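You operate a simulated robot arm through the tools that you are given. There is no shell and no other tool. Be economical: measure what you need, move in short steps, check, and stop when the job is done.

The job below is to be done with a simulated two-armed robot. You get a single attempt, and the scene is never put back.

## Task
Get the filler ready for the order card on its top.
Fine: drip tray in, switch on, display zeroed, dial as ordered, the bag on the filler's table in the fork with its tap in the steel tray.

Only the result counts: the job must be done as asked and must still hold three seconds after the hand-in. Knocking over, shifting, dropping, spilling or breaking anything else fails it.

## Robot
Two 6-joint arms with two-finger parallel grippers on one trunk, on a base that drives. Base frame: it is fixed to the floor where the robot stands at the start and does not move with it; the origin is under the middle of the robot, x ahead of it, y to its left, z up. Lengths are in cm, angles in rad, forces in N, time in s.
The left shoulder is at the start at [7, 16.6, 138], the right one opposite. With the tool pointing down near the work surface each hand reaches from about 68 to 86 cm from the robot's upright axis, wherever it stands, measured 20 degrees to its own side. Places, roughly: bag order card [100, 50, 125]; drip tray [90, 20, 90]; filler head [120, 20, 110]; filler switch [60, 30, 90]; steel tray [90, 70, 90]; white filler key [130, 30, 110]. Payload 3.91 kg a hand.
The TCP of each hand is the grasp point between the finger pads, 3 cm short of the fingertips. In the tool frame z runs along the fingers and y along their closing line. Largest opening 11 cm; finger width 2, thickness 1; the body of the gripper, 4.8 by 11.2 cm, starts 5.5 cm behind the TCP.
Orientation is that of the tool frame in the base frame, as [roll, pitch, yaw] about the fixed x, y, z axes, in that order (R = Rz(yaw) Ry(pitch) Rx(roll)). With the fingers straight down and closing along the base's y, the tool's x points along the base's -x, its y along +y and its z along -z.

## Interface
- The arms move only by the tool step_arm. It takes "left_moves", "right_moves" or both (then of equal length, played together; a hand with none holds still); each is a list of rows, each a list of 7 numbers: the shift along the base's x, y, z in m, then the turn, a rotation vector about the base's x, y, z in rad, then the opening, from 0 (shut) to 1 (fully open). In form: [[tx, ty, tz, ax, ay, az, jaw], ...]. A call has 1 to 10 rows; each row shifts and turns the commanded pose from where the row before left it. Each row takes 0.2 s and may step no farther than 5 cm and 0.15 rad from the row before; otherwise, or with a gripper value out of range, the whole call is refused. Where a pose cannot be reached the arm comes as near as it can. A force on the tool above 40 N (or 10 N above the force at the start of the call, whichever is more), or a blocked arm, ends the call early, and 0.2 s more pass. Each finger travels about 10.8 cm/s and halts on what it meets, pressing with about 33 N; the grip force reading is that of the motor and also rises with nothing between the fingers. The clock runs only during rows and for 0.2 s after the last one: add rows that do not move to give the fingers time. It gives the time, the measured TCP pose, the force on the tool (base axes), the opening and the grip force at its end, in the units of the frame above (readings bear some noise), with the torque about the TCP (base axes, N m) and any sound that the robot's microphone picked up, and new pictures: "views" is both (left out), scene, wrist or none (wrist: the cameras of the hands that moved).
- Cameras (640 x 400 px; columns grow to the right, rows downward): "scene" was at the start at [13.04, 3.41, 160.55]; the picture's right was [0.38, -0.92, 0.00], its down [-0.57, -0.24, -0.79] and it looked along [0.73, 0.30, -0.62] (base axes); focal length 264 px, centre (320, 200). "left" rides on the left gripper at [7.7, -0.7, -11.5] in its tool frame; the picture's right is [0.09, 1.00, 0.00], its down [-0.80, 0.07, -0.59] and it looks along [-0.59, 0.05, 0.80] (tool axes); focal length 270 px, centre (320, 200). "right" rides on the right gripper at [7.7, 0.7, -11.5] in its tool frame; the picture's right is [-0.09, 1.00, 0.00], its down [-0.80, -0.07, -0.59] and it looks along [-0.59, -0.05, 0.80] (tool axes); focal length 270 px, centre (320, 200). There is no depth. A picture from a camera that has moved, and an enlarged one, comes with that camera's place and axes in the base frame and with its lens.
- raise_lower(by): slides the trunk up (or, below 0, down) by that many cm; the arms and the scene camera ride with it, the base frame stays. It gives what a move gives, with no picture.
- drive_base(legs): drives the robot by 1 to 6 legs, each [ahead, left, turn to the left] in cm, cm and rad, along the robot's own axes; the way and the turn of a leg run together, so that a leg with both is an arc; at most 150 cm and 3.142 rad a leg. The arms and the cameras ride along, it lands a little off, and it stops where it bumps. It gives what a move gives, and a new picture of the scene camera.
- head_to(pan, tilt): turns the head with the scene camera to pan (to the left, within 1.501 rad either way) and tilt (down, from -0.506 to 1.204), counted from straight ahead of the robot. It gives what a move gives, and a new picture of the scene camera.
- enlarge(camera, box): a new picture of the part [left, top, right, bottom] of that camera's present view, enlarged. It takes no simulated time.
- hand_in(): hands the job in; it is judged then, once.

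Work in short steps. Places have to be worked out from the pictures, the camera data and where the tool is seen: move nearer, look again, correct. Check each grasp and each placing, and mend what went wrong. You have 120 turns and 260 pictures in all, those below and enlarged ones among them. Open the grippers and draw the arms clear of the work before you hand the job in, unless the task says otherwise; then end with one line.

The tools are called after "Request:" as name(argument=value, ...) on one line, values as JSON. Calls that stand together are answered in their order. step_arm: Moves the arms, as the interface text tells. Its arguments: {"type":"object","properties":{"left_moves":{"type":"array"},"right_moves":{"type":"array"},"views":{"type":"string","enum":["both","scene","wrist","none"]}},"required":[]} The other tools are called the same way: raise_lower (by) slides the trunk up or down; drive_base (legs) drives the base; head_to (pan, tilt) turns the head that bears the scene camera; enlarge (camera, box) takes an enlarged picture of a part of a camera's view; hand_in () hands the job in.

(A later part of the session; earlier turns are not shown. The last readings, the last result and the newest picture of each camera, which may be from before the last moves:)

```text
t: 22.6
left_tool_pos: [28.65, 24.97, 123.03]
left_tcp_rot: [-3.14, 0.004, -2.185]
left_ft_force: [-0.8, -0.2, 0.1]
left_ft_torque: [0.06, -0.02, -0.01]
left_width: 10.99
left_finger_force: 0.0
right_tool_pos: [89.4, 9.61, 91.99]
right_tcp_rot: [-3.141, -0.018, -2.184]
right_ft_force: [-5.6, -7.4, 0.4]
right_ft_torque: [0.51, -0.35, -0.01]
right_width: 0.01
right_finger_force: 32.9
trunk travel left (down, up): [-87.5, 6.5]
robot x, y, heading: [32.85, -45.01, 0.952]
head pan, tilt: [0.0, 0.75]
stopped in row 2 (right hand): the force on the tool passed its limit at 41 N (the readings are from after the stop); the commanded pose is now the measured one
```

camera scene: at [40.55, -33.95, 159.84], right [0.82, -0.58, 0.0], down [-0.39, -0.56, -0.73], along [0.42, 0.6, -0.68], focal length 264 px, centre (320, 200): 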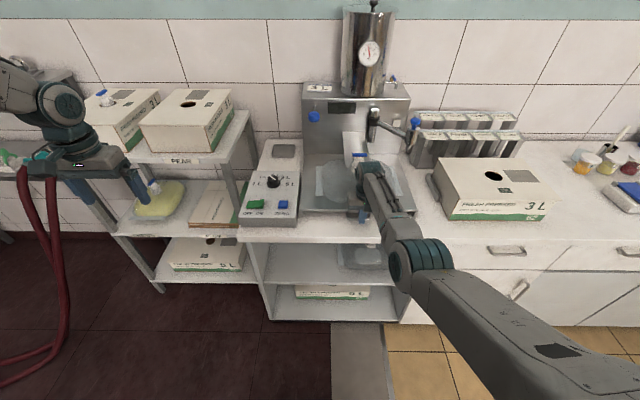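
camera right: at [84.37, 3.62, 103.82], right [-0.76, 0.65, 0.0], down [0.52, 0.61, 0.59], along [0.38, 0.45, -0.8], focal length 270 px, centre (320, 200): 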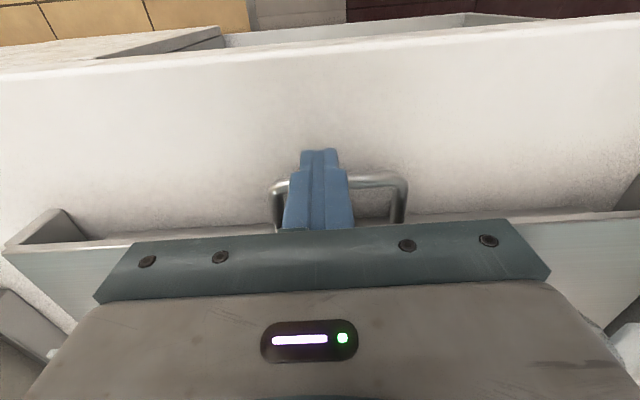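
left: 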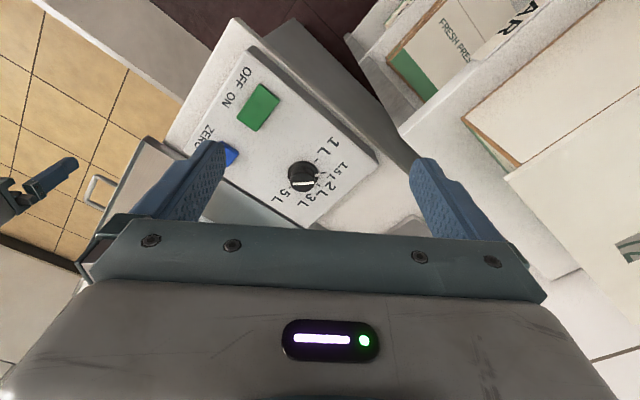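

Firm stop (41 N): the tray is in. I back the right hand off and raise it, then inspect.

Request:
step_arm(right_moves=[[-0.0144, -0.0205, 0, 0, 0, 0, 0], [-0.0144, -0.0205, 0, 0, 0, 0, 0], [0, 0, 0.045, 0, 0, 0, 1], [0, 0, 0.045, 0, 0, 0, 1], [0, 0, 0.045, 0, 0, 0, 1], [0, 0, 0.045, 0, 0, 0, 1], [0, 0, 0.045, 0, 0, 0, 1]])

Request:
enlarge(camera="scene", box=[230, 130, 430, 255])

```text
t: 24.1
left_tool_pos: [28.95, 25.3, 122.7]
left_tcp_rot: [-3.14, 0.002, -2.184]
left_ft_force: [-0.2, 0.2, -0.6]
left_ft_torque: [0.03, 0.01, 0.04]
left_width: 11.01
left_finger_force: 0.1
right_tool_pos: [88.71, 8.77, 112.36]
right_tcp_rot: [3.14, -0.017, -2.184]
right_ft_force: [-0.2, 0.1, -0.5]
right_ft_torque: [0.01, -0.03, 0.01]
right_width: 11.0
right_finger_force: 0.0
right hand out of reach, approached as far as the arm can: row 6, 7
trunk travel left (down, up): [-87.5, 6.5]
robot x, y, heading: [32.87, -45.14, 0.955]
head pan, tilt: [0.0, 0.75]
camera scene: at [40.68, -33.65, 159.79], right [0.82, -0.58, 0.0], down [-0.39, -0.56, -0.73], along [0.42, 0.6, -0.68], focal length 264 px, centre (320, 200)
camera right: at [83.82, 3.01, 123.96], right [-0.76, 0.65, 0.0], down [0.52, 0.62, 0.58], along [0.38, 0.44, -0.81], focal length 270 px, centre (320, 200)
```

scene: 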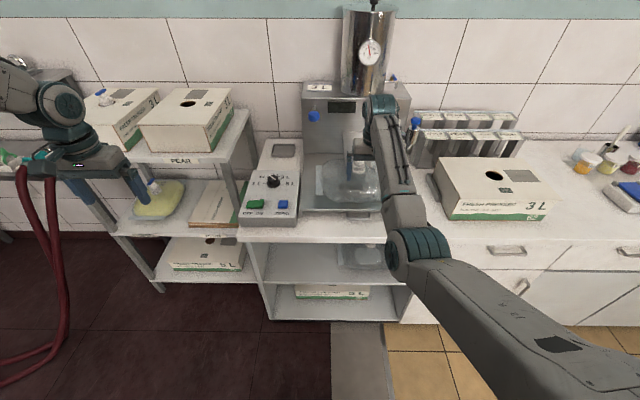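
right: 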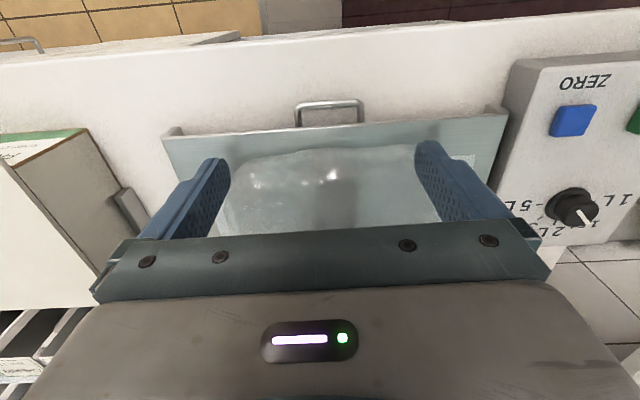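

```text
3.20 times, centred on (330, 192) of scene
camera zoom: at [40.68, -33.65, 159.79], right [0.82, -0.58, 0.0], down [-0.39, -0.56, -0.73], along [0.42, 0.6, -0.68], focal length 846 px, centre (288, 224)
```

zoom: 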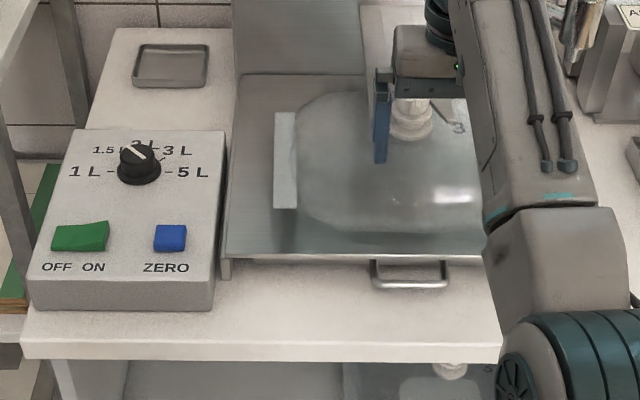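

The tray is flush. Now I move the right hand aside to the right, clear of tap and nozzle, before driving forward so the left hand can reach the controls.

Request:
step_arm(right_moves=[[0.036, -0.0253, 0, 0, 0, 0, 1], [0.036, -0.0253, 0, 0, 0, 0, 1], [0.036, -0.0253, 0, 0, 0, 0, 1], [0.036, -0.0253, 0, 0, 0, 0, 1], [0.036, -0.0253, 0, 0, 0, 0, 1]], views="none")

Request:
drive_base(legs=[[14, 0, 0]])

Request:
enlarge(camera="scene", box=[290, 100, 450, 200])

Request:
enlarge(camera="scene", box=[210, 150, 330, 225])

```text
t: 25.4
left_tool_pos: [29.09, 25.05, 122.83]
left_tcp_rot: [-3.141, 0.002, -2.185]
left_ft_force: [0.1, -0.6, 0.0]
left_ft_torque: [0.01, 0.0, -0.01]
left_width: 10.98
left_finger_force: 0.0
right_tool_pos: [106.74, -3.39, 112.21]
right_tcp_rot: [3.14, -0.014, -2.181]
right_ft_force: [0.2, -0.1, -0.8]
right_ft_torque: [0.02, 0.03, 0.01]
right_width: 11.01
right_finger_force: 0.1
right hand out of reach, approached as far as the arm can: row 1
trunk travel left (down, up): [-87.5, 6.5]
robot x, y, heading: [32.99, -45.0, 0.955]
head pan, tilt: [0.0, 0.75]
```

```text
t: 26.7
left_tool_pos: [36.52, 35.97, 123.08]
left_tcp_rot: [-3.141, 0.005, -2.183]
left_ft_force: [0.1, -0.4, 1.1]
left_ft_torque: [0.03, 0.0, -0.01]
left_width: 11.0
left_finger_force: 0.0
right_tool_pos: [114.01, 7.73, 112.58]
right_tcp_rot: [-3.14, -0.012, -2.184]
right_ft_force: [-0.5, 0.8, 0.0]
right_ft_torque: [0.04, -0.01, 0.0]
right_width: 11.0
right_finger_force: 0.0
trunk travel left (down, up): [-87.5, 6.5]
robot x, y, heading: [40.98, -33.76, 0.957]
head pan, tilt: [0.0, 0.75]
camera scene: at [48.21, -23.13, 159.87], right [0.82, -0.58, 0.0], down [-0.39, -0.56, -0.73], along [0.42, 0.6, -0.68], focal length 264 px, centre (320, 200)
```

scene: 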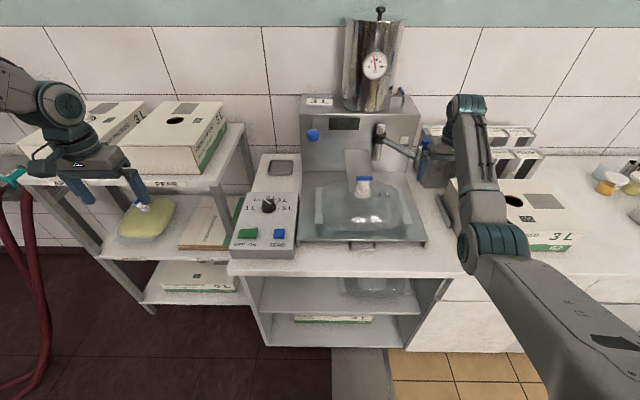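

```text
4.00 times, centred on (370, 150) of scene
camera zoom: at [48.21, -23.13, 159.87], right [0.82, -0.58, 0.0], down [-0.39, -0.56, -0.73], along [0.42, 0.6, -0.68], focal length 1058 px, centre (120, 400)
```

zoom: 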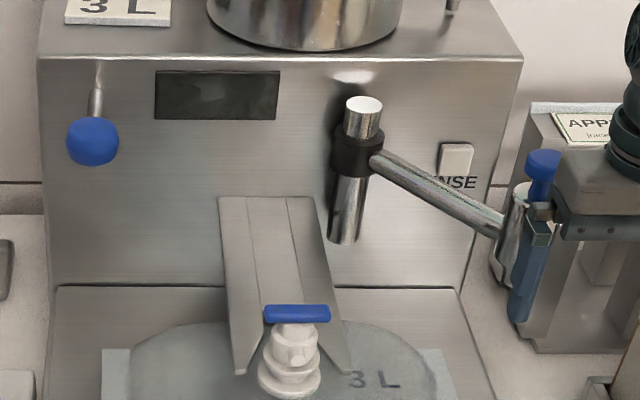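

```text
5.33 times, centred on (270, 188) of scene
camera zoom: at [48.21, -23.13, 159.87], right [0.82, -0.58, 0.0], down [-0.39, -0.56, -0.73], along [0.42, 0.6, -0.68], focal length 1411 px, centre (587, 267)
```

zoom: 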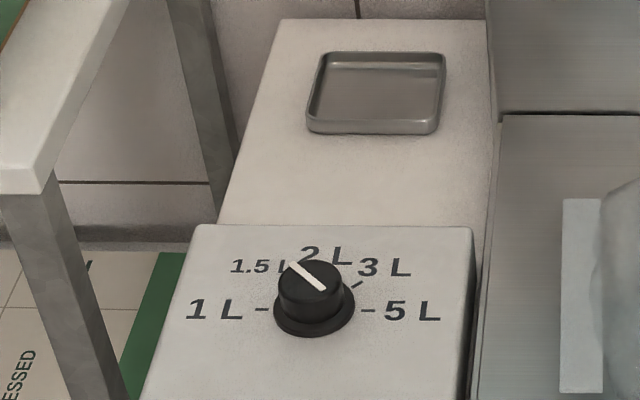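

Robot is at f≈-4. Scale marks are 45° apart, so the dial must turn 90° clockwise from 1.5 L to 3 L. I first bring the closed left hand above the ON half of the green rocker.

Request:
step_arm(left_moves=[[0.0425, -0.0028, -0.02, 0, 0, 0, 0], [0.0425, -0.0028, -0.03, 0, 0, 0, 0], [0.0425, -0.0028, -0.03, 0, 0, 0, 0], [0.0425, -0.0028, -0.04, 0, 0, 0, 0], [0.0425, -0.0028, -0.04, 0, 0, 0, 0], [0.0425, -0.0028, -0.04, 0, 0, 0, 0]])

Request:
enlarge(camera="scene", box=[210, 180, 330, 255])

```text
refused: row 2 steps farther than a row can; nothing moved
```

```text
5.33 times, centred on (270, 218) of scene
camera zoom: at [48.21, -23.13, 159.87], right [0.82, -0.58, 0.0], down [-0.39, -0.56, -0.73], along [0.42, 0.6, -0.68], focal length 1411 px, centre (587, 107)
```

zoom: 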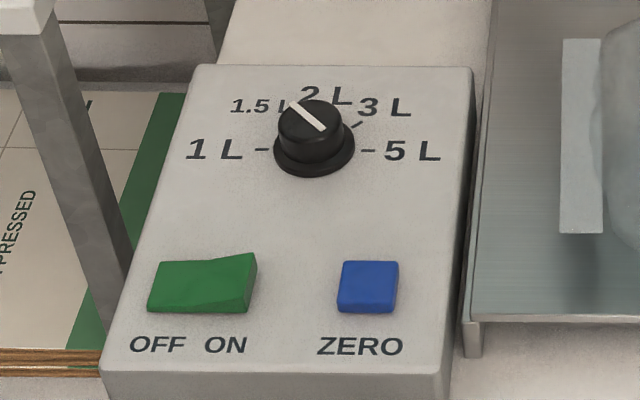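

The rocker's right (ON) half is raised, so it is off. I redo the approach with smaller steps, aiming at r≈31.5, f≈63.9.

Request:
step_arm(left_moves=[[0.037, -0.0025, -0.02, 0, 0, 0, 0], [0.037, -0.0025, -0.025, 0, 0, 0, 0], [0.037, -0.0025, -0.03, 0, 0, 0, 0], [0.037, -0.0025, -0.03, 0, 0, 0, 0], [0.037, -0.0025, -0.03, 0, 0, 0, 0], [0.037, -0.0025, -0.03, 0, 0, 0, 0], [0.037, -0.0025, -0.03, 0, 0, 0, 0]])

Request:
enlarge(camera="scene", box=[210, 180, 330, 255])

```text
t: 28.3
left_tool_pos: [35.9, 32.89, 105.65]
left_tcp_rot: [-3.138, 0.005, -2.183]
left_ft_force: [0.0, 0.2, -0.4]
left_ft_torque: [-0.02, 0.04, 0.01]
left_width: 0.0
left_finger_force: 33.5
left hand out of reach, approached as far as the arm can: row 1, 2, 3, 4, 5, 6, 7
right_tool_pos: [114.13, 8.01, 112.17]
right_tcp_rot: [-3.14, -0.018, -2.184]
right_ft_force: [0.3, 0.2, 0.2]
right_ft_torque: [-0.03, 0.04, -0.01]
right_width: 10.99
right_finger_force: 0.1
trunk travel left (down, up): [-87.5, 6.5]
robot x, y, heading: [40.59, -33.59, 0.958]
head pan, tilt: [0.0, 0.75]
camera scene: at [48.48, -22.56, 159.8], right [0.82, -0.58, 0.0], down [-0.39, -0.56, -0.73], along [0.42, 0.6, -0.68], focal length 264 px, centre (320, 200)
camera left: at [31.99, 26.4, 117.11], right [-0.87, 0.5, 0.0], down [0.4, 0.7, 0.6], along [0.3, 0.52, -0.8], focal length 270 px, centre (320, 200)
```

scene: 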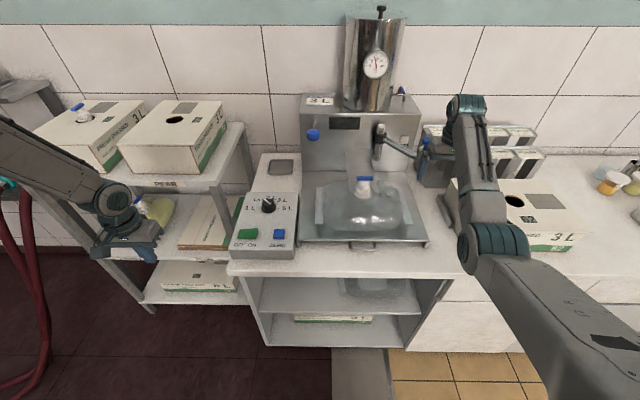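
left: 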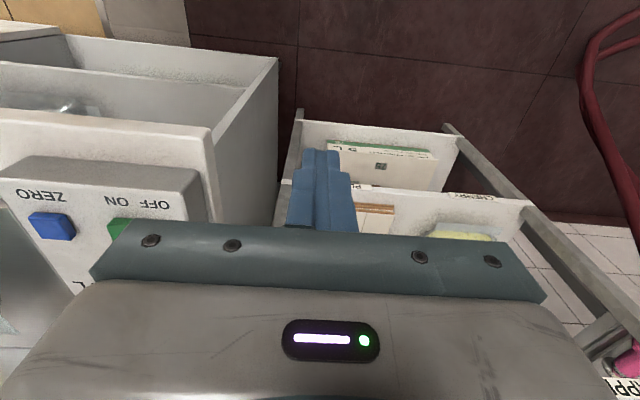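

```text
5.33 times, centred on (270, 218) of scene
camera zoom: at [48.48, -22.56, 159.8], right [0.82, -0.58, 0.0], down [-0.39, -0.56, -0.73], along [0.42, 0.6, -0.68], focal length 1411 px, centre (587, 107)
```

zoom: 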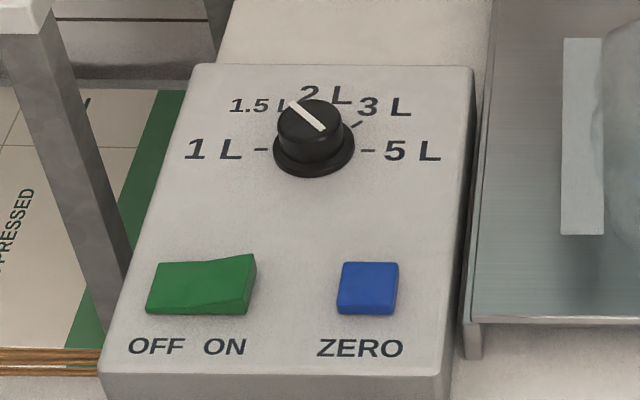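

The hand got pinned at the inner reach limit and dropped to z≈106 beside the cabinet without touching anything. I send it up and straight ahead first, then across.

Request:
step_arm(left_moves=[[0, 0, 0.045, 0, 0, 0, 0], [0, 0, 0.045, 0, 0, 0, 0], [0.0173, 0.0245, 0.02, 0, 0, 0, 0], [0.0173, 0.0245, 0.01, 0, 0, 0, 0], [0.0173, 0.0245, 0, 0, 0, 0, 0], [0.0173, 0.0245, 0, 0, 0, 0, 0], [0.0173, 0.0245, 0, 0, 0, 0, 0], [0.0173, 0.0245, 0, 0, 0, 0, 0]], views="scene")

```text
t: 30.1
left_tool_pos: [35.34, 45.62, 117.61]
left_tcp_rot: [-3.138, 0.005, -2.184]
left_ft_force: [-0.5, 0.1, 0.6]
left_ft_torque: [-0.01, 0.02, 0.01]
left_width: 0.0
left_finger_force: 33.1
left hand out of reach, approached as far as the arm can: row 3, 4, 5, 6, 7, 8
right_tool_pos: [114.22, 7.92, 112.41]
right_tcp_rot: [3.141, -0.015, -2.185]
right_ft_force: [-0.3, -0.3, 0.1]
right_ft_torque: [-0.01, 0.02, 0.01]
right_width: 11.01
right_finger_force: 0.0
trunk travel left (down, up): [-87.5, 6.5]
robot x, y, heading: [40.8, -33.81, 0.954]
head pan, tilt: [0.0, 0.75]
camera scene: at [48.38, -22.67, 159.82], right [0.82, -0.58, 0.0], down [-0.39, -0.56, -0.73], along [0.42, 0.6, -0.68], focal length 264 px, centre (320, 200)
```

scene: 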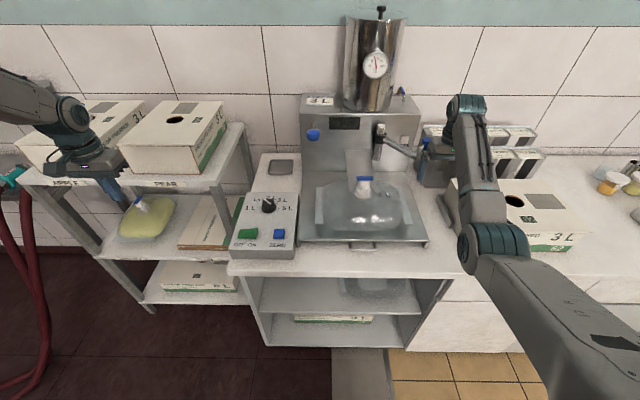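

The solver slides along its inner reach boundary (~70–73 cm radius at height). I send a zero row to see whether the commanded pose equals the measured one now.

Request:
step_arm(left_moves=[[0.02, -0.014, 0, 0, 0, 0, 0], [0.02, -0.014, 0, 0, 0, 0, 0]], views="none")

```text
t: 30.7
left_tool_pos: [36.02, 41.91, 117.81]
left_tcp_rot: [-3.139, 0.004, -2.182]
left_ft_force: [-0.1, -0.3, 0.1]
left_ft_torque: [0.01, 0.0, 0.02]
left_width: 0.02
left_finger_force: 33.4
left hand out of reach, approached as far as the arm can: row 1, 2
right_tool_pos: [114.14, 7.74, 112.48]
right_tcp_rot: [3.141, -0.014, -2.183]
right_ft_force: [0.4, -0.2, 0.1]
right_ft_torque: [0.04, -0.03, -0.02]
right_width: 11.0
right_finger_force: 0.1
trunk travel left (down, up): [-87.5, 6.5]
robot x, y, heading: [40.46, -33.69, 0.957]
head pan, tilt: [0.0, 0.75]
```

Every stuck position lies on the same ~39° bearing from the robot, which suggests a wrist limit with this tool yaw. I test by turning the tool while moving inward along the arc.

Request:
step_arm(left_moves=[[0, 0, 0, 0, 0, -0.12, 0], [0, 0, 0, 0, 0, -0.12, 0], [0, 0, 0, 0, 0, -0.12, 0], [0, 0, 0, 0, 0, -0.12, 0]], views="scene")

```text
t: 31.7
left_tool_pos: [36.05, 41.96, 117.81]
left_tcp_rot: [3.141, 0.006, -2.667]
left_ft_force: [0.1, 0.3, -0.1]
left_ft_torque: [0.04, -0.01, 0.02]
left_width: 0.01
left_finger_force: 33.2
right_tool_pos: [114.16, 7.98, 112.29]
right_tcp_rot: [3.14, -0.015, -2.182]
right_ft_force: [-0.7, -0.3, 0.1]
right_ft_torque: [0.01, 0.02, -0.04]
right_width: 11.01
right_finger_force: 0.0
trunk travel left (down, up): [-87.5, 6.5]
robot x, y, heading: [40.51, -33.63, 0.957]
head pan, tilt: [0.0, 0.75]
camera scene: at [48.44, -22.72, 159.82], right [0.82, -0.58, 0.0], down [-0.39, -0.56, -0.73], along [0.42, 0.6, -0.68], focal length 264 px, centre (320, 200)
```

scene: 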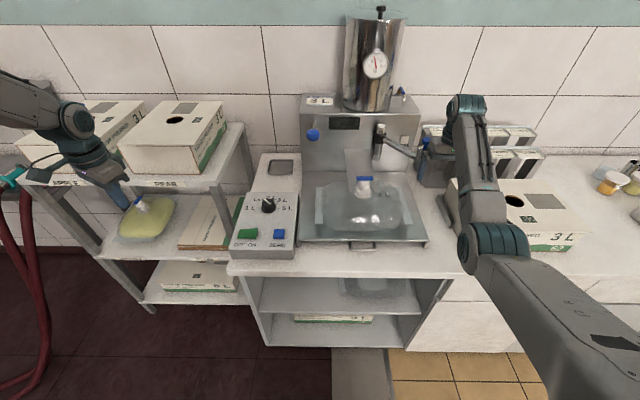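

The turn was accepted. Now I try moving to the right along the front in this orientation.

Request:
step_arm(left_moves=[[0.033, -0.01, 0, 0, 0, 0, 0], [0.033, -0.01, 0, 0, 0, 0, 0], [0.033, -0.01, 0, 0, 0, 0, 0]], views="none")

```text
t: 32.5
left_tool_pos: [36.7, 37.72, 118.3]
left_tcp_rot: [-3.14, 0.002, -2.664]
left_ft_force: [0.4, -0.8, 0.0]
left_ft_torque: [0.01, 0.04, 0.02]
left_width: 0.0
left_finger_force: 33.2
left hand out of reach, approached as far as the arm can: row 1, 2, 3
right_tool_pos: [114.19, 7.81, 112.24]
right_tcp_rot: [3.141, -0.013, -2.183]
right_ft_force: [-0.5, -0.2, -0.3]
right_ft_torque: [-0.01, 0.03, 0.05]
right_width: 11.01
right_finger_force: 0.0
trunk travel left (down, up): [-87.5, 6.5]
robot x, y, heading: [40.92, -33.91, 0.957]
head pan, tilt: [0.0, 0.75]
```

The hand remains on a fixed bearing from its shoulder, like a shoulder-joint limit. I look at the left arm itself to understand its configuration.

Request:
head_to(pan=0.9, tilt=0.4)

```text
t: 33.7
left_tool_pos: [36.67, 37.84, 118.18]
left_tcp_rot: [-3.141, 0.003, -2.666]
left_ft_force: [0.9, 0.1, -0.1]
left_ft_torque: [0.02, 0.04, 0.02]
left_width: 0.0
left_finger_force: 33.0
right_tool_pos: [114.25, 7.9, 112.39]
right_tcp_rot: [3.141, -0.016, -2.182]
right_ft_force: [0.9, -0.2, 0.5]
right_ft_torque: [-0.03, 0.0, 0.01]
right_width: 11.01
right_finger_force: 0.1
trunk travel left (down, up): [-87.5, 6.5]
robot x, y, heading: [40.89, -33.52, 0.954]
head pan, tilt: [0.901, 0.4]
camera scene: at [41.05, -20.64, 162.93], right [0.96, 0.28, 0.0], down [0.11, -0.37, -0.92], along [-0.26, 0.88, -0.39], focal length 264 px, centre (320, 200)
```

scene: 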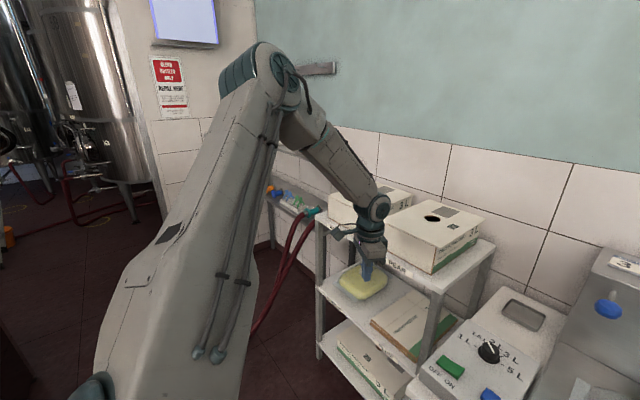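

The left arm seems stuck on that bearing, but the right arm is free, so I'll do everything with the right hand. I back away and slide the base to the left to put the controls in front of the right hand.

Request:
drive_base(legs=[[-14, 0, 0], [0, 0, 0], [0, 33, 0]])

Request:
head_to(pan=-0.15, tilt=0.75)

```text
t: 37.1
left_tool_pos: [1.99, 45.53, 118.35]
left_tcp_rot: [3.141, 0.003, -2.671]
left_ft_force: [0.8, 0.3, -0.2]
left_ft_torque: [0.03, -0.02, -0.02]
left_width: 0.0
left_finger_force: 33.0
right_tool_pos: [79.37, 15.01, 112.21]
right_tcp_rot: [3.14, -0.014, -2.188]
right_ft_force: [0.6, -0.5, -0.5]
right_ft_torque: [0.01, 0.03, -0.03]
right_width: 11.0
right_finger_force: 0.0
trunk travel left (down, up): [-87.5, 6.5]
robot x, y, heading: [5.58, -25.57, 0.953]
head pan, tilt: [0.901, 0.4]
camera scene: at [6.16, -13.02, 162.95], right [0.96, 0.28, 0.0], down [0.11, -0.37, -0.92], along [-0.26, 0.89, -0.39], focal length 264 px, centre (320, 200)
```

scene: 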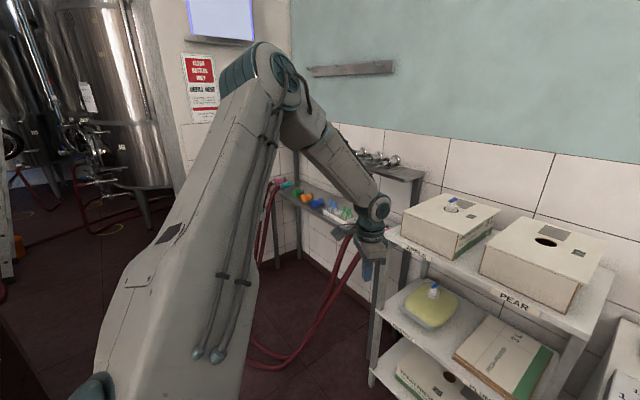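

```text
t: 38.4
left_tool_pos: [2.0, 45.59, 118.26]
left_tcp_rot: [-3.139, 0.004, -2.669]
left_ft_force: [0.5, 0.5, 0.1]
left_ft_torque: [-0.03, -0.02, -0.01]
left_width: 0.0
left_finger_force: 32.3
right_tool_pos: [79.34, 15.28, 112.3]
right_tcp_rot: [3.141, -0.017, -2.187]
right_ft_force: [0.4, 0.3, -0.1]
right_ft_torque: [-0.04, 0.04, 0.01]
right_width: 11.02
right_finger_force: 0.0
trunk travel left (down, up): [-87.5, 6.5]
robot x, y, heading: [5.81, -26.02, 0.954]
head pan, tilt: [-0.15, 0.75]
camera scene: at [14.26, -15.79, 159.82], right [0.72, -0.69, 0.0], down [-0.47, -0.49, -0.73], along [0.51, 0.53, -0.68], focal length 264 px, centre (320, 200)
```

scene: 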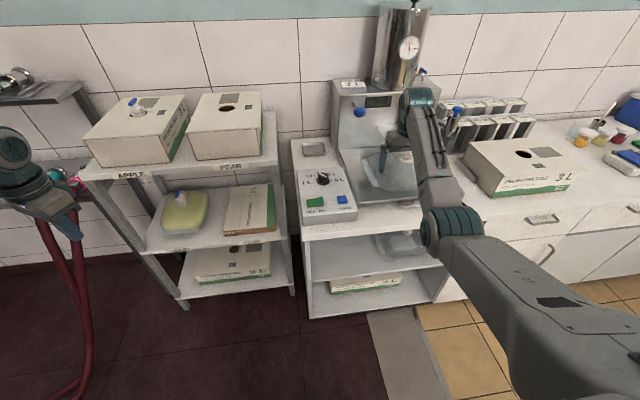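

Robot r≈20. I move the right hand left to r≈32, closing it, then drive ahead 9 cm.

Request:
step_arm(right_moves=[[-0.0327, 0.023, 0, 0, 0, 0, 0], [-0.0327, 0.023, 0, 0, 0, 0, 0], [-0.0327, 0.023, 0, 0, 0, 0, 0], [-0.0327, 0.023, 0, 0, 0, 0, 0], [-0.0327, 0.023, 0, 0, 0, 0, 0], [-0.0335, 0.0236, 0, 0, 0, 0, 0]], views="none")

Request:
drive_base(legs=[[9, 0, 0]])

```text
t: 39.8
left_tool_pos: [1.74, 45.79, 118.1]
left_tcp_rot: [-3.139, 0.005, -2.671]
left_ft_force: [0.2, 1.0, -0.6]
left_ft_torque: [-0.07, -0.02, -0.03]
left_width: 0.0
left_finger_force: 33.0
right_tool_pos: [59.3, 29.42, 112.69]
right_tcp_rot: [-3.139, -0.015, -2.191]
right_ft_force: [-0.2, 0.3, 0.2]
right_ft_torque: [-0.03, 0.0, 0.0]
right_width: 0.01
right_finger_force: 32.8
trunk travel left (down, up): [-87.5, 6.5]
robot x, y, heading: [5.49, -26.25, 0.951]
head pan, tilt: [-0.15, 0.75]
```

```text
t: 40.9
left_tool_pos: [6.61, 52.43, 118.52]
left_tcp_rot: [3.141, 0.009, -2.667]
left_ft_force: [-1.0, -0.8, -0.6]
left_ft_torque: [0.04, -0.04, -0.03]
left_width: 0.0
left_finger_force: 32.8
right_tool_pos: [64.32, 36.3, 113.28]
right_tcp_rot: [3.141, -0.008, -2.187]
right_ft_force: [-0.6, -0.3, 0.9]
right_ft_torque: [0.03, -0.05, 0.0]
right_width: 0.0
right_finger_force: 33.0
trunk travel left (down, up): [-87.5, 6.5]
robot x, y, heading: [10.97, -18.62, 0.955]
head pan, tilt: [-0.15, 0.75]
camera scene: at [18.92, -9.2, 159.93], right [0.72, -0.69, 0.0], down [-0.47, -0.49, -0.74], along [0.51, 0.53, -0.68], focal length 264 px, centre (320, 200)
```

scene: 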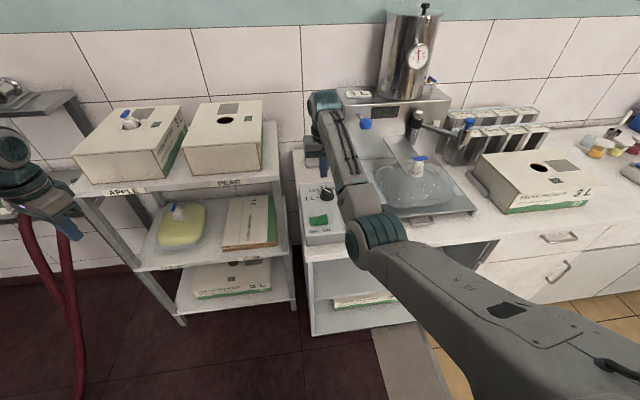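

Hand at f≈66.7, r≈31.7. I shift back 2.8 cm and descend to z≈102 over the rocker's ON half, then look through the wrist camera.

Request:
step_arm(right_moves=[[-0.008, -0.0115, -0.03, 0, 0, 0, 0], [-0.008, -0.0115, -0.03, 0, 0, 0, 0], [0, 0, -0.04, 0, 0, 0, 0], [0, 0, -0.01, 0, 0, 0, 0]])

Request:
enlarge(camera="scene", box=[270, 150, 390, 225])

```text
t: 41.9
left_tool_pos: [7.18, 53.34, 118.14]
left_tcp_rot: [-3.139, 0.002, -2.668]
left_ft_force: [0.3, 0.2, -0.7]
left_ft_torque: [-0.02, 0.01, 0.02]
left_width: 0.0
left_finger_force: 32.7
right_tool_pos: [63.43, 34.72, 101.64]
right_tcp_rot: [-3.141, -0.016, -2.188]
right_ft_force: [-0.1, -0.3, -0.2]
right_ft_torque: [-0.04, 0.03, 0.0]
right_width: 0.0
right_finger_force: 32.6
trunk travel left (down, up): [-87.5, 6.5]
robot x, y, heading: [10.44, -18.31, 0.953]
head pan, tilt: [-0.15, 0.75]
camera scene: at [19.65, -8.09, 159.79], right [0.72, -0.69, 0.0], down [-0.47, -0.49, -0.73], along [0.51, 0.53, -0.68], focal length 264 px, centre (320, 200)
camera right: at [58.56, 29.0, 113.16], right [-0.76, 0.65, 0.0], down [0.53, 0.62, 0.58], along [0.38, 0.44, -0.81], focal length 270 px, centre (320, 200)
```

scene: 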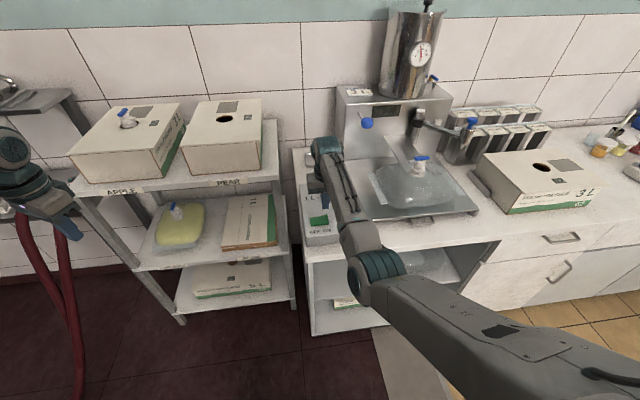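
right: 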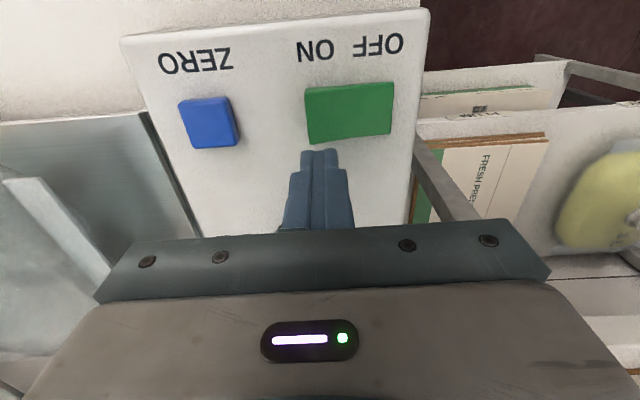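

```text
5.33 times, centred on (330, 188) of scene
camera zoom: at [19.65, -8.09, 159.79], right [0.72, -0.69, 0.0], down [-0.47, -0.49, -0.73], along [0.51, 0.53, -0.68], focal length 1411 px, centre (267, 267)
```

zoom: 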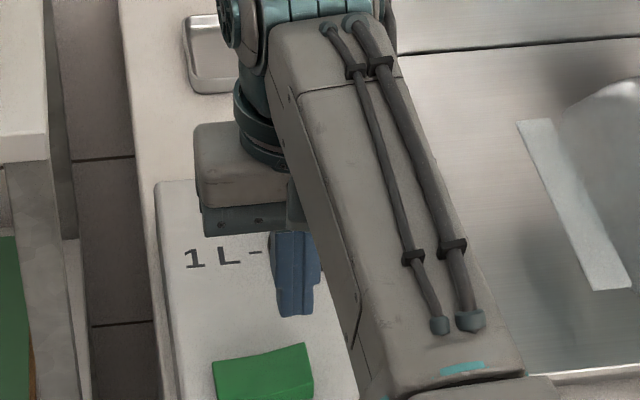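

Rocker ON half computed at f≈63.2, r≈31.6; the finger is 1.7 cm too far forward. I shift back and press down in small steps.

Request:
step_arm(right_moves=[[-0.0098, -0.0139, 0, 0, 0, 0, 0], [0, 0, -0.02, 0, 0, 0, 0], [0, 0, -0.01, 0, 0, 0, 0], [0, 0, -0.005, 0, 0, 0, 0], [0, 0, -0.005, 0, 0, 0, 0], [0, 0, -0.005, 0, 0, 0, 0]])

Request:
enlarge(camera="scene", box=[330, 80, 450, 155])

```text
t: 43.3
left_tool_pos: [6.86, 52.87, 118.37]
left_tcp_rot: [-3.14, 0.005, -2.67]
left_ft_force: [-0.6, -0.2, 0.4]
left_ft_torque: [0.02, -0.01, -0.01]
left_width: 0.0
left_finger_force: 33.1
right_tool_pos: [62.13, 33.26, 97.56]
right_tcp_rot: [3.141, -0.01, -2.188]
right_ft_force: [1.0, 1.2, 12.6]
right_ft_torque: [0.21, -0.02, -0.03]
right_width: 0.02
right_finger_force: 33.5
trunk travel left (down, up): [-87.5, 6.5]
robot x, y, heading: [11.0, -18.48, 0.956]
head pan, tilt: [-0.15, 0.75]
camera scene: at [19.32, -8.45, 159.86], right [0.72, -0.69, 0.0], down [-0.47, -0.49, -0.73], along [0.51, 0.53, -0.68], focal length 264 px, centre (320, 200)
camera right: at [57.21, 27.3, 109.04], right [-0.76, 0.65, 0.0], down [0.52, 0.62, 0.59], along [0.38, 0.45, -0.81], focal length 270 px, centre (320, 200)
```

scene: 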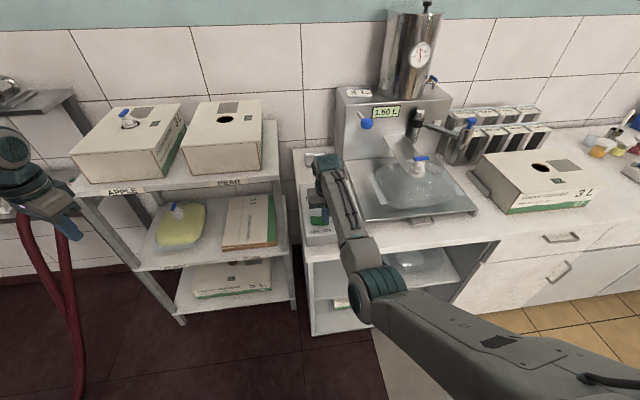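
right: 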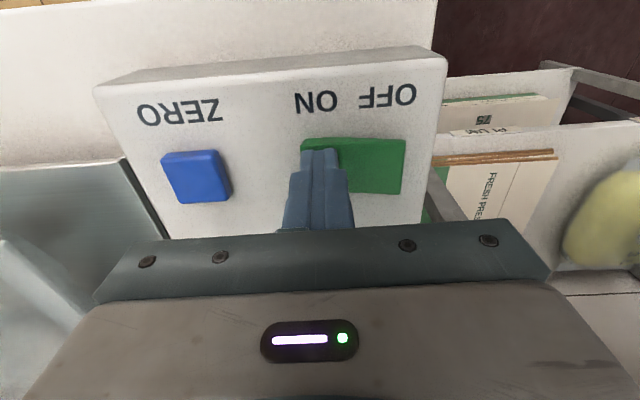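

```text
5.33 times, centred on (390, 118) of scene
camera zoom: at [19.32, -8.45, 159.86], right [0.72, -0.69, 0.0], down [-0.47, -0.49, -0.73], along [0.51, 0.53, -0.68], focal length 1411 px, centre (-53, 640)
```

zoom: 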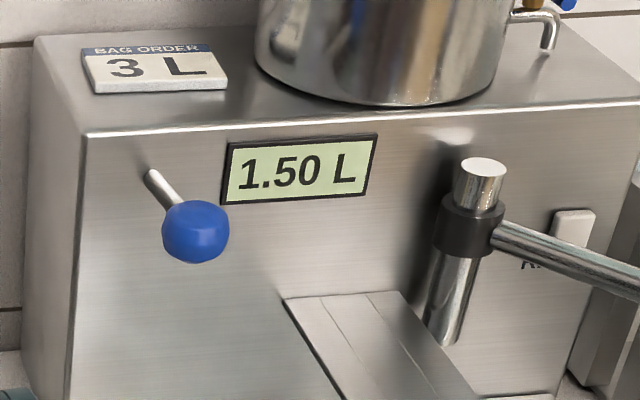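

The display lights up: 1.50 L. I lift off, open the fingers halfway and drive 8 cm closer for the dial.

Request:
step_arm(right_moves=[[0, 0, 0.03, 0, 0, 0, 0], [0, 0, 0.04, 0, 0, 0, 0.65], [0, 0, 0, 0, 0, 0, 0.65]], views="none")

Request:
drive_base(legs=[[8, 0, 0]])

Request:
enlarge(camera="right", box=[0, 0, 640, 400])

```text
t: 44.1
left_tool_pos: [7.02, 53.04, 118.26]
left_tcp_rot: [-3.138, 0.002, -2.669]
left_ft_force: [-0.1, -0.1, -0.9]
left_ft_torque: [0.03, 0.03, 0.0]
left_width: 0.0
left_finger_force: 33.2
right_tool_pos: [61.94, 33.25, 104.27]
right_tcp_rot: [3.141, -0.015, -2.188]
right_ft_force: [0.2, -0.3, -0.2]
right_ft_torque: [0.0, 0.01, 0.0]
right_width: 7.15
right_finger_force: 0.0
trunk travel left (down, up): [-87.5, 6.5]
robot x, y, heading: [10.98, -18.63, 0.957]
head pan, tilt: [-0.15, 0.75]
```

```text
t: 45.1
left_tool_pos: [11.07, 58.76, 118.62]
left_tcp_rot: [3.14, 0.011, -2.665]
left_ft_force: [-0.1, -0.4, 0.2]
left_ft_torque: [0.05, -0.06, 0.01]
left_width: 0.0
left_finger_force: 33.0
right_tool_pos: [66.14, 39.22, 105.04]
right_tcp_rot: [3.141, -0.006, -2.183]
right_ft_force: [-0.9, -1.3, -0.5]
right_ft_torque: [0.03, -0.02, -0.01]
right_width: 7.17
right_finger_force: 0.1
trunk travel left (down, up): [-87.5, 6.5]
robot x, y, heading: [15.4, -11.92, 0.955]
head pan, tilt: [-0.15, 0.75]
camera scene: at [23.4, -2.82, 159.94], right [0.72, -0.69, 0.0], down [-0.47, -0.49, -0.74], along [0.51, 0.53, -0.68], focal length 264 px, centre (320, 200)
```

scene: 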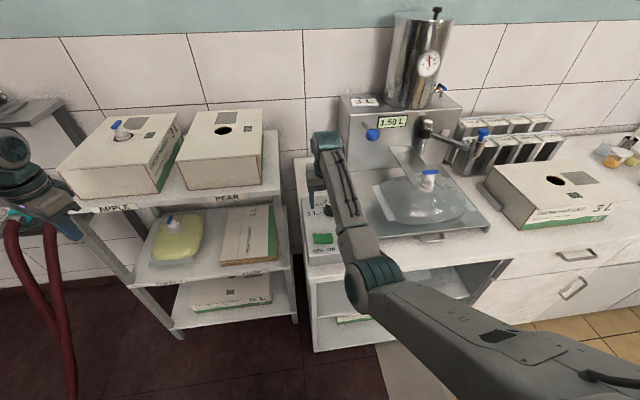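

```text
1.00 times, centred on (320, 200) of right (not enlarged: the box is as wide or as high as the picture)
camera zoom: at [61.22, 33.32, 116.43], right [-0.76, 0.65, 0.0], down [0.52, 0.62, 0.59], along [0.38, 0.45, -0.81], focal length 270 px, centre (320, 200)
```

zoom: 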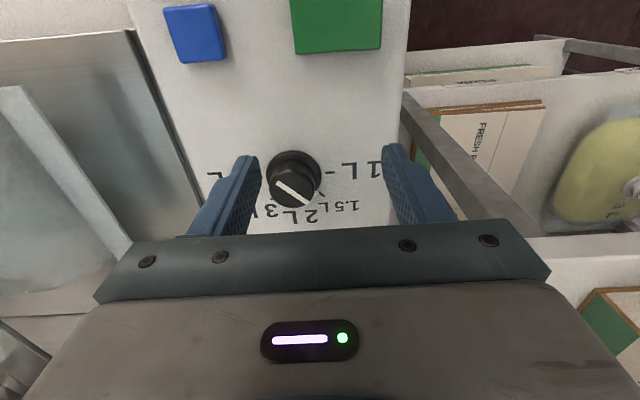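

Knob located at about [72, 42] with top z≈96. I centre the open hand over it while pre-rotating +0.75 rad, then look again.

Request:
step_arm(right_moves=[[0.0195, 0.0091, 0, 0, 0, 0.15, 0.65], [0.0195, 0.0091, 0, 0, 0, 0.15, 0.65], [0.0195, 0.0091, 0, 0, 0, 0.15, 0.65], [0, 0, -0.015, 0, 0, 0.15, 0.65], [0, 0, 0, 0, 0, 0.15, 0.65]], views="wrist")

```text
t: 46.4
left_tool_pos: [11.32, 59.42, 118.38]
left_tcp_rot: [-3.14, 0.005, -2.668]
left_ft_force: [0.0, -0.3, -0.2]
left_ft_torque: [-0.02, -0.04, -0.02]
left_width: 0.0
left_finger_force: 32.8
right_tool_pos: [72.32, 42.44, 103.01]
right_tcp_rot: [-3.14, -0.014, -1.435]
right_ft_force: [0.1, 0.0, 0.8]
right_ft_torque: [-0.02, 0.0, -0.02]
right_width: 7.15
right_finger_force: 0.0
trunk travel left (down, up): [-87.5, 6.5]
robot x, y, heading: [15.37, -11.91, 0.953]
head pan, tilt: [-0.15, 0.75]
camera right: at [72.73, 34.82, 114.53], right [-1.0, -0.05, 0.0], down [-0.04, 0.81, 0.58], along [-0.03, 0.58, -0.81], focal length 270 px, centre (320, 200)
```

right: 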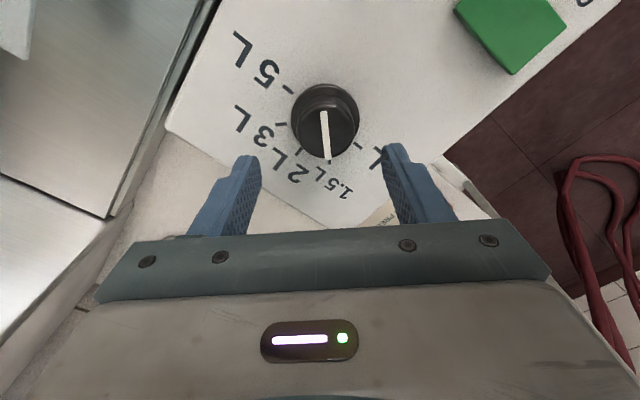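

Knob centre at [72.0, 42.0]; I trim by (-0.3, -0.45) cm, descend 5.6 cm, and close on it.

Request:
step_arm(right_moves=[[-0.003, -0.0045, -0.02, 0, 0, 0, 0.65], [0, 0, -0.02, 0, 0, 0, 0.65], [0, 0, -0.01, 0, 0, 0, 0.65], [0, 0, -0.006, 0, 0, 0, 0.65], [0, 0, 0, 0, 0, 0, 0], [0, 0, 0, 0, 0, 0, 0]], views="wrist")

```text
t: 47.8
left_tool_pos: [11.29, 59.45, 118.19]
left_tcp_rot: [-3.138, 0.005, -2.667]
left_ft_force: [-0.1, -0.5, -0.8]
left_ft_torque: [0.04, -0.01, 0.0]
left_width: 0.0
left_finger_force: 33.2
right_tool_pos: [71.94, 42.09, 97.32]
right_tcp_rot: [3.14, -0.013, -1.435]
right_ft_force: [-9.1, 0.9, -1.3]
right_ft_torque: [0.57, 0.22, 0.0]
right_width: 4.15
right_finger_force: 45.0
trunk travel left (down, up): [-87.5, 6.5]
robot x, y, heading: [15.1, -12.11, 0.956]
head pan, tilt: [-0.15, 0.75]
camera right: at [72.38, 34.54, 108.86], right [-1.0, -0.05, 0.0], down [-0.04, 0.81, 0.58], along [-0.03, 0.58, -0.81], focal length 270 px, centre (320, 200)
```

right: 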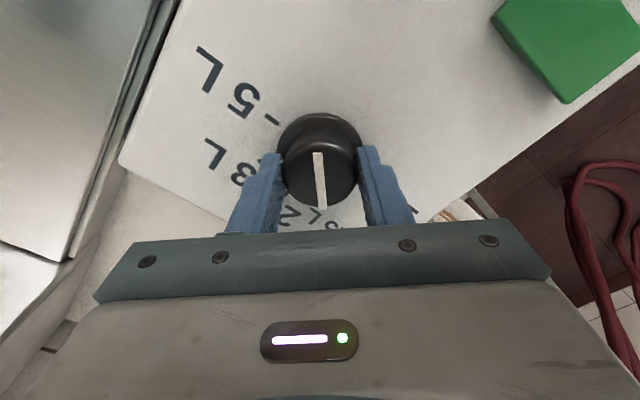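

Gripped (4.15 cm). I now turn clockwise 1.5 rad in 10 rows, relieving the small side load.

Request:
step_arm(right_moves=[[-0.002, 0, 0, 0, 0, -0.14, 0], [0, 0, 0, 0, 0, -0.15, 0], [0, 0, 0, 0, 0, -0.15, 0], [0, 0, 0, 0, 0, -0.15, 0], [0, 0, 0, 0, 0, -0.15, 0], [0, 0, 0, 0, 0, -0.15, 0], [0, 0, 0, 0, 0, -0.15, 0], [0, 0, 0, 0, 0, -0.15, 0], [0, 0, 0, 0, 0, -0.15, 0], [0, 0, 0, 0, 0, -0.15, 0]], views="wrist")

```text
t: 50.0
left_tool_pos: [11.58, 59.49, 118.22]
left_tcp_rot: [-3.139, 0.005, -2.667]
left_ft_force: [-0.3, 0.5, -0.3]
left_ft_torque: [0.02, 0.01, -0.01]
left_width: 0.0
left_finger_force: 33.2
right_tool_pos: [71.99, 42.12, 97.33]
right_tcp_rot: [3.139, -0.012, -2.928]
right_ft_force: [6.3, 3.7, 4.2]
right_ft_torque: [0.1, -0.51, -0.02]
right_width: 4.14
right_finger_force: 44.8
trunk travel left (down, up): [-87.5, 6.5]
robot x, y, heading: [15.71, -12.27, 0.959]
head pan, tilt: [-0.15, 0.75]
camera right: at [64.47, 41.14, 108.84], right [-0.12, 0.99, 0.0], down [0.81, 0.1, 0.58], along [0.58, 0.07, -0.81], focal length 270 px, centre (320, 200)
```

right: 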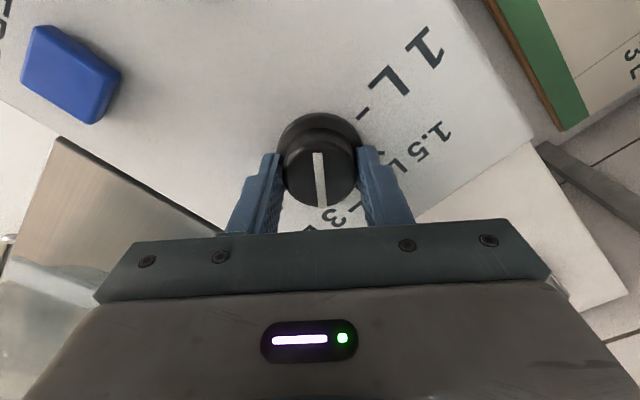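

The pointer turned with the hand to the 3 L mark. I release, lift, and check dial and display.

Request:
step_arm(right_moves=[[0, 0, 0, 0, 0, 0, 0.65], [0, 0, 0, 0, 0, 0, 0.65], [0, 0, 0.04, 0, 0, 0, 0.65], [-0.006, -0.008, 0.03, 0, 0, 0.1, 0.3], [-0.006, -0.008, 0.02, 0, 0, 0.1, 0]], views="both")

Request:
enlarge(camera="right", box=[200, 50, 440, 200])

Request:
enlarge(camera="scene", box=[330, 80, 450, 155])

```text
t: 51.1
left_tool_pos: [11.44, 59.49, 118.28]
left_tcp_rot: [-3.139, 0.006, -2.668]
left_ft_force: [-0.1, 0.5, 0.3]
left_ft_torque: [0.02, 0.02, -0.03]
left_width: 0.0
left_finger_force: 33.0
right_tool_pos: [70.7, 40.58, 106.25]
right_tcp_rot: [3.141, -0.014, -2.725]
right_ft_force: [0.0, -0.4, 0.2]
right_ft_torque: [0.01, -0.01, 0.01]
right_width: 0.0
right_finger_force: 33.0
trunk travel left (down, up): [-87.5, 6.5]
robot x, y, heading: [15.35, -12.28, 0.955]
head pan, tilt: [-0.15, 0.75]
camera scene: at [24.02, -1.89, 159.82], right [0.72, -0.69, 0.0], down [-0.47, -0.49, -0.73], along [0.51, 0.53, -0.68], focal length 264 px, centre (320, 200)
camera right: at [63.66, 38.15, 117.83], right [-0.32, 0.95, 0.0], down [0.77, 0.26, 0.58], along [0.55, 0.19, -0.81], focal length 270 px, centre (320, 200)
```

scene: 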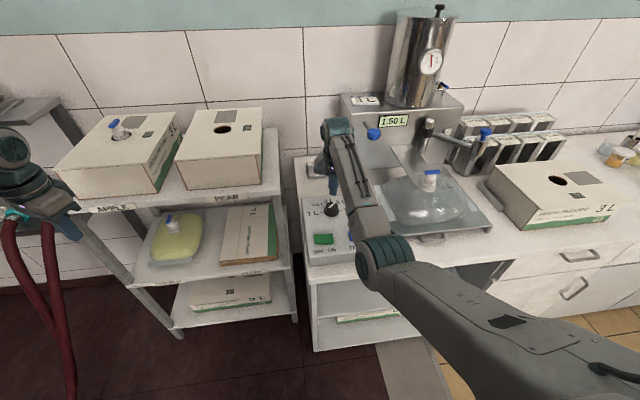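
right: 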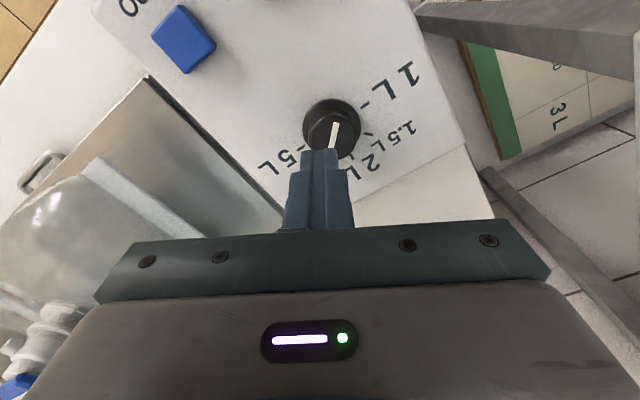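

```text
2.67 times, centred on (320, 125) of right
camera zoom: at [63.66, 38.15, 117.83], right [-0.32, 0.95, 0.0], down [0.77, 0.26, 0.58], along [0.55, 0.19, -0.81], focal length 721 px, centre (320, 400)
```

zoom: 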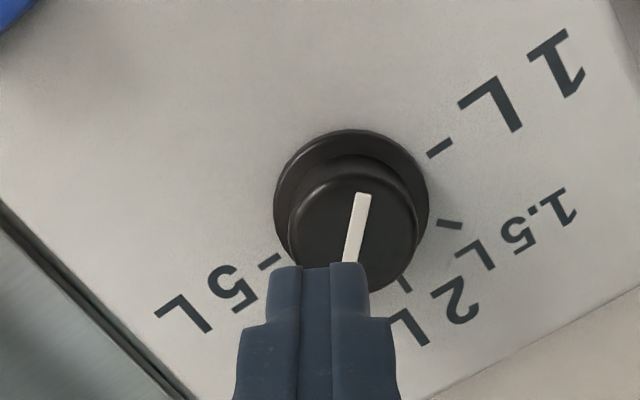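

```text
5.33 times, centred on (390, 118) of scene
camera zoom: at [24.02, -1.89, 159.82], right [0.72, -0.69, 0.0], down [-0.47, -0.49, -0.73], along [0.51, 0.53, -0.68], focal length 1411 px, centre (-53, 640)
```

zoom: 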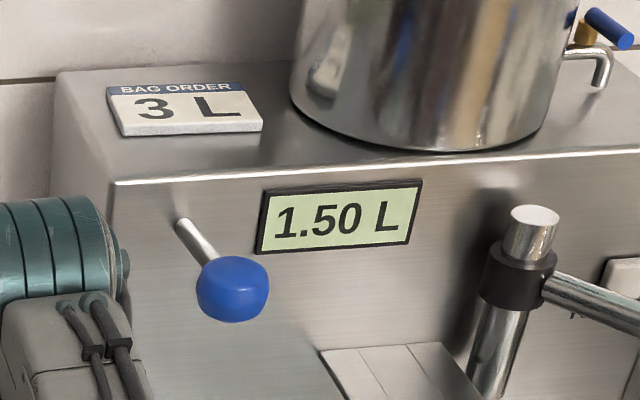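

Dial points to 3 L. The display still shows 1.50 L, so it needs the ZERO key. I back the base 7 cm and look for the blue button through the wrist camera.

Request:
drive_base(legs=[[-7, 0, 0]])

Request:
step_arm(right_moves=[[0.0235, -0.016, 0, 0, 0, 0.14, 0], [0.0235, -0.016, 0, 0, 0, 0.14, 0], [0.0, 0.0, -0.03, 0, 0, 0.14, 0], [0.0, 0.0, -0.01, 0, 0, 0.12, 0]], views="wrist")

```text
t: 52.2
left_tool_pos: [8.19, 54.66, 117.56]
left_tcp_rot: [-3.134, -0.001, -2.67]
left_ft_force: [1.0, -0.6, -0.8]
left_ft_torque: [-0.1, 0.01, 0.02]
left_width: 0.0
left_finger_force: 33.1
right_tool_pos: [67.36, 35.67, 105.57]
right_tcp_rot: [-3.135, -0.021, -2.729]
right_ft_force: [0.4, 0.5, 0.5]
right_ft_torque: [-0.07, 0.05, 0.01]
right_width: 0.0
right_finger_force: 33.4
trunk travel left (down, up): [-87.5, 6.5]
robot x, y, heading: [11.52, -17.37, 0.954]
head pan, tilt: [-0.15, 0.75]
camera scene: at [20.84, -6.36, 159.67], right [0.72, -0.69, 0.0], down [-0.48, -0.5, -0.73], along [0.5, 0.52, -0.69], focal length 264 px, centre (320, 200)
```

scene: 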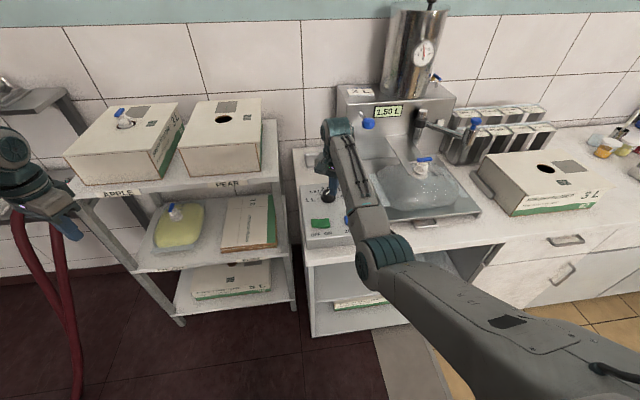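

```text
t: 53.2
left_tool_pos: [7.48, 53.71, 118.34]
left_tcp_rot: [-3.14, 0.007, -2.668]
left_ft_force: [0.5, -0.5, 0.3]
left_ft_torque: [0.02, 0.01, 0.02]
left_width: 0.01
left_finger_force: 32.7
right_tool_pos: [71.52, 31.66, 102.35]
right_tcp_rot: [3.141, -0.012, -2.185]
right_ft_force: [0.5, -0.7, -0.1]
right_ft_torque: [0.03, -0.03, 0.01]
right_width: 0.02
right_finger_force: 33.2
trunk travel left (down, up): [-87.5, 6.5]
robot x, y, heading: [11.32, -17.19, 0.956]
head pan, tilt: [-0.15, 0.75]
camera right: at [66.56, 25.81, 113.96], right [-0.76, 0.65, 0.0], down [0.52, 0.62, 0.58], along [0.38, 0.45, -0.81], focal length 270 px, centre (320, 200)
```

right: 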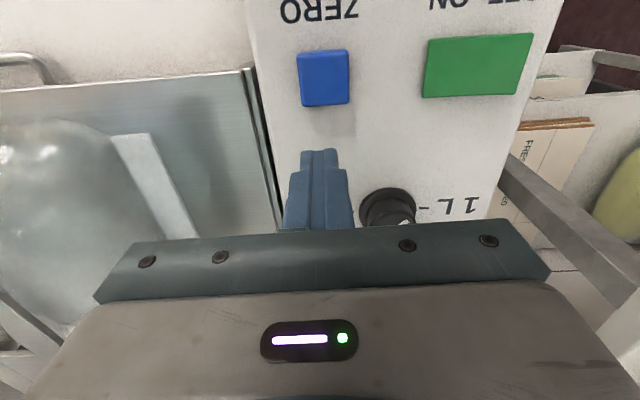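

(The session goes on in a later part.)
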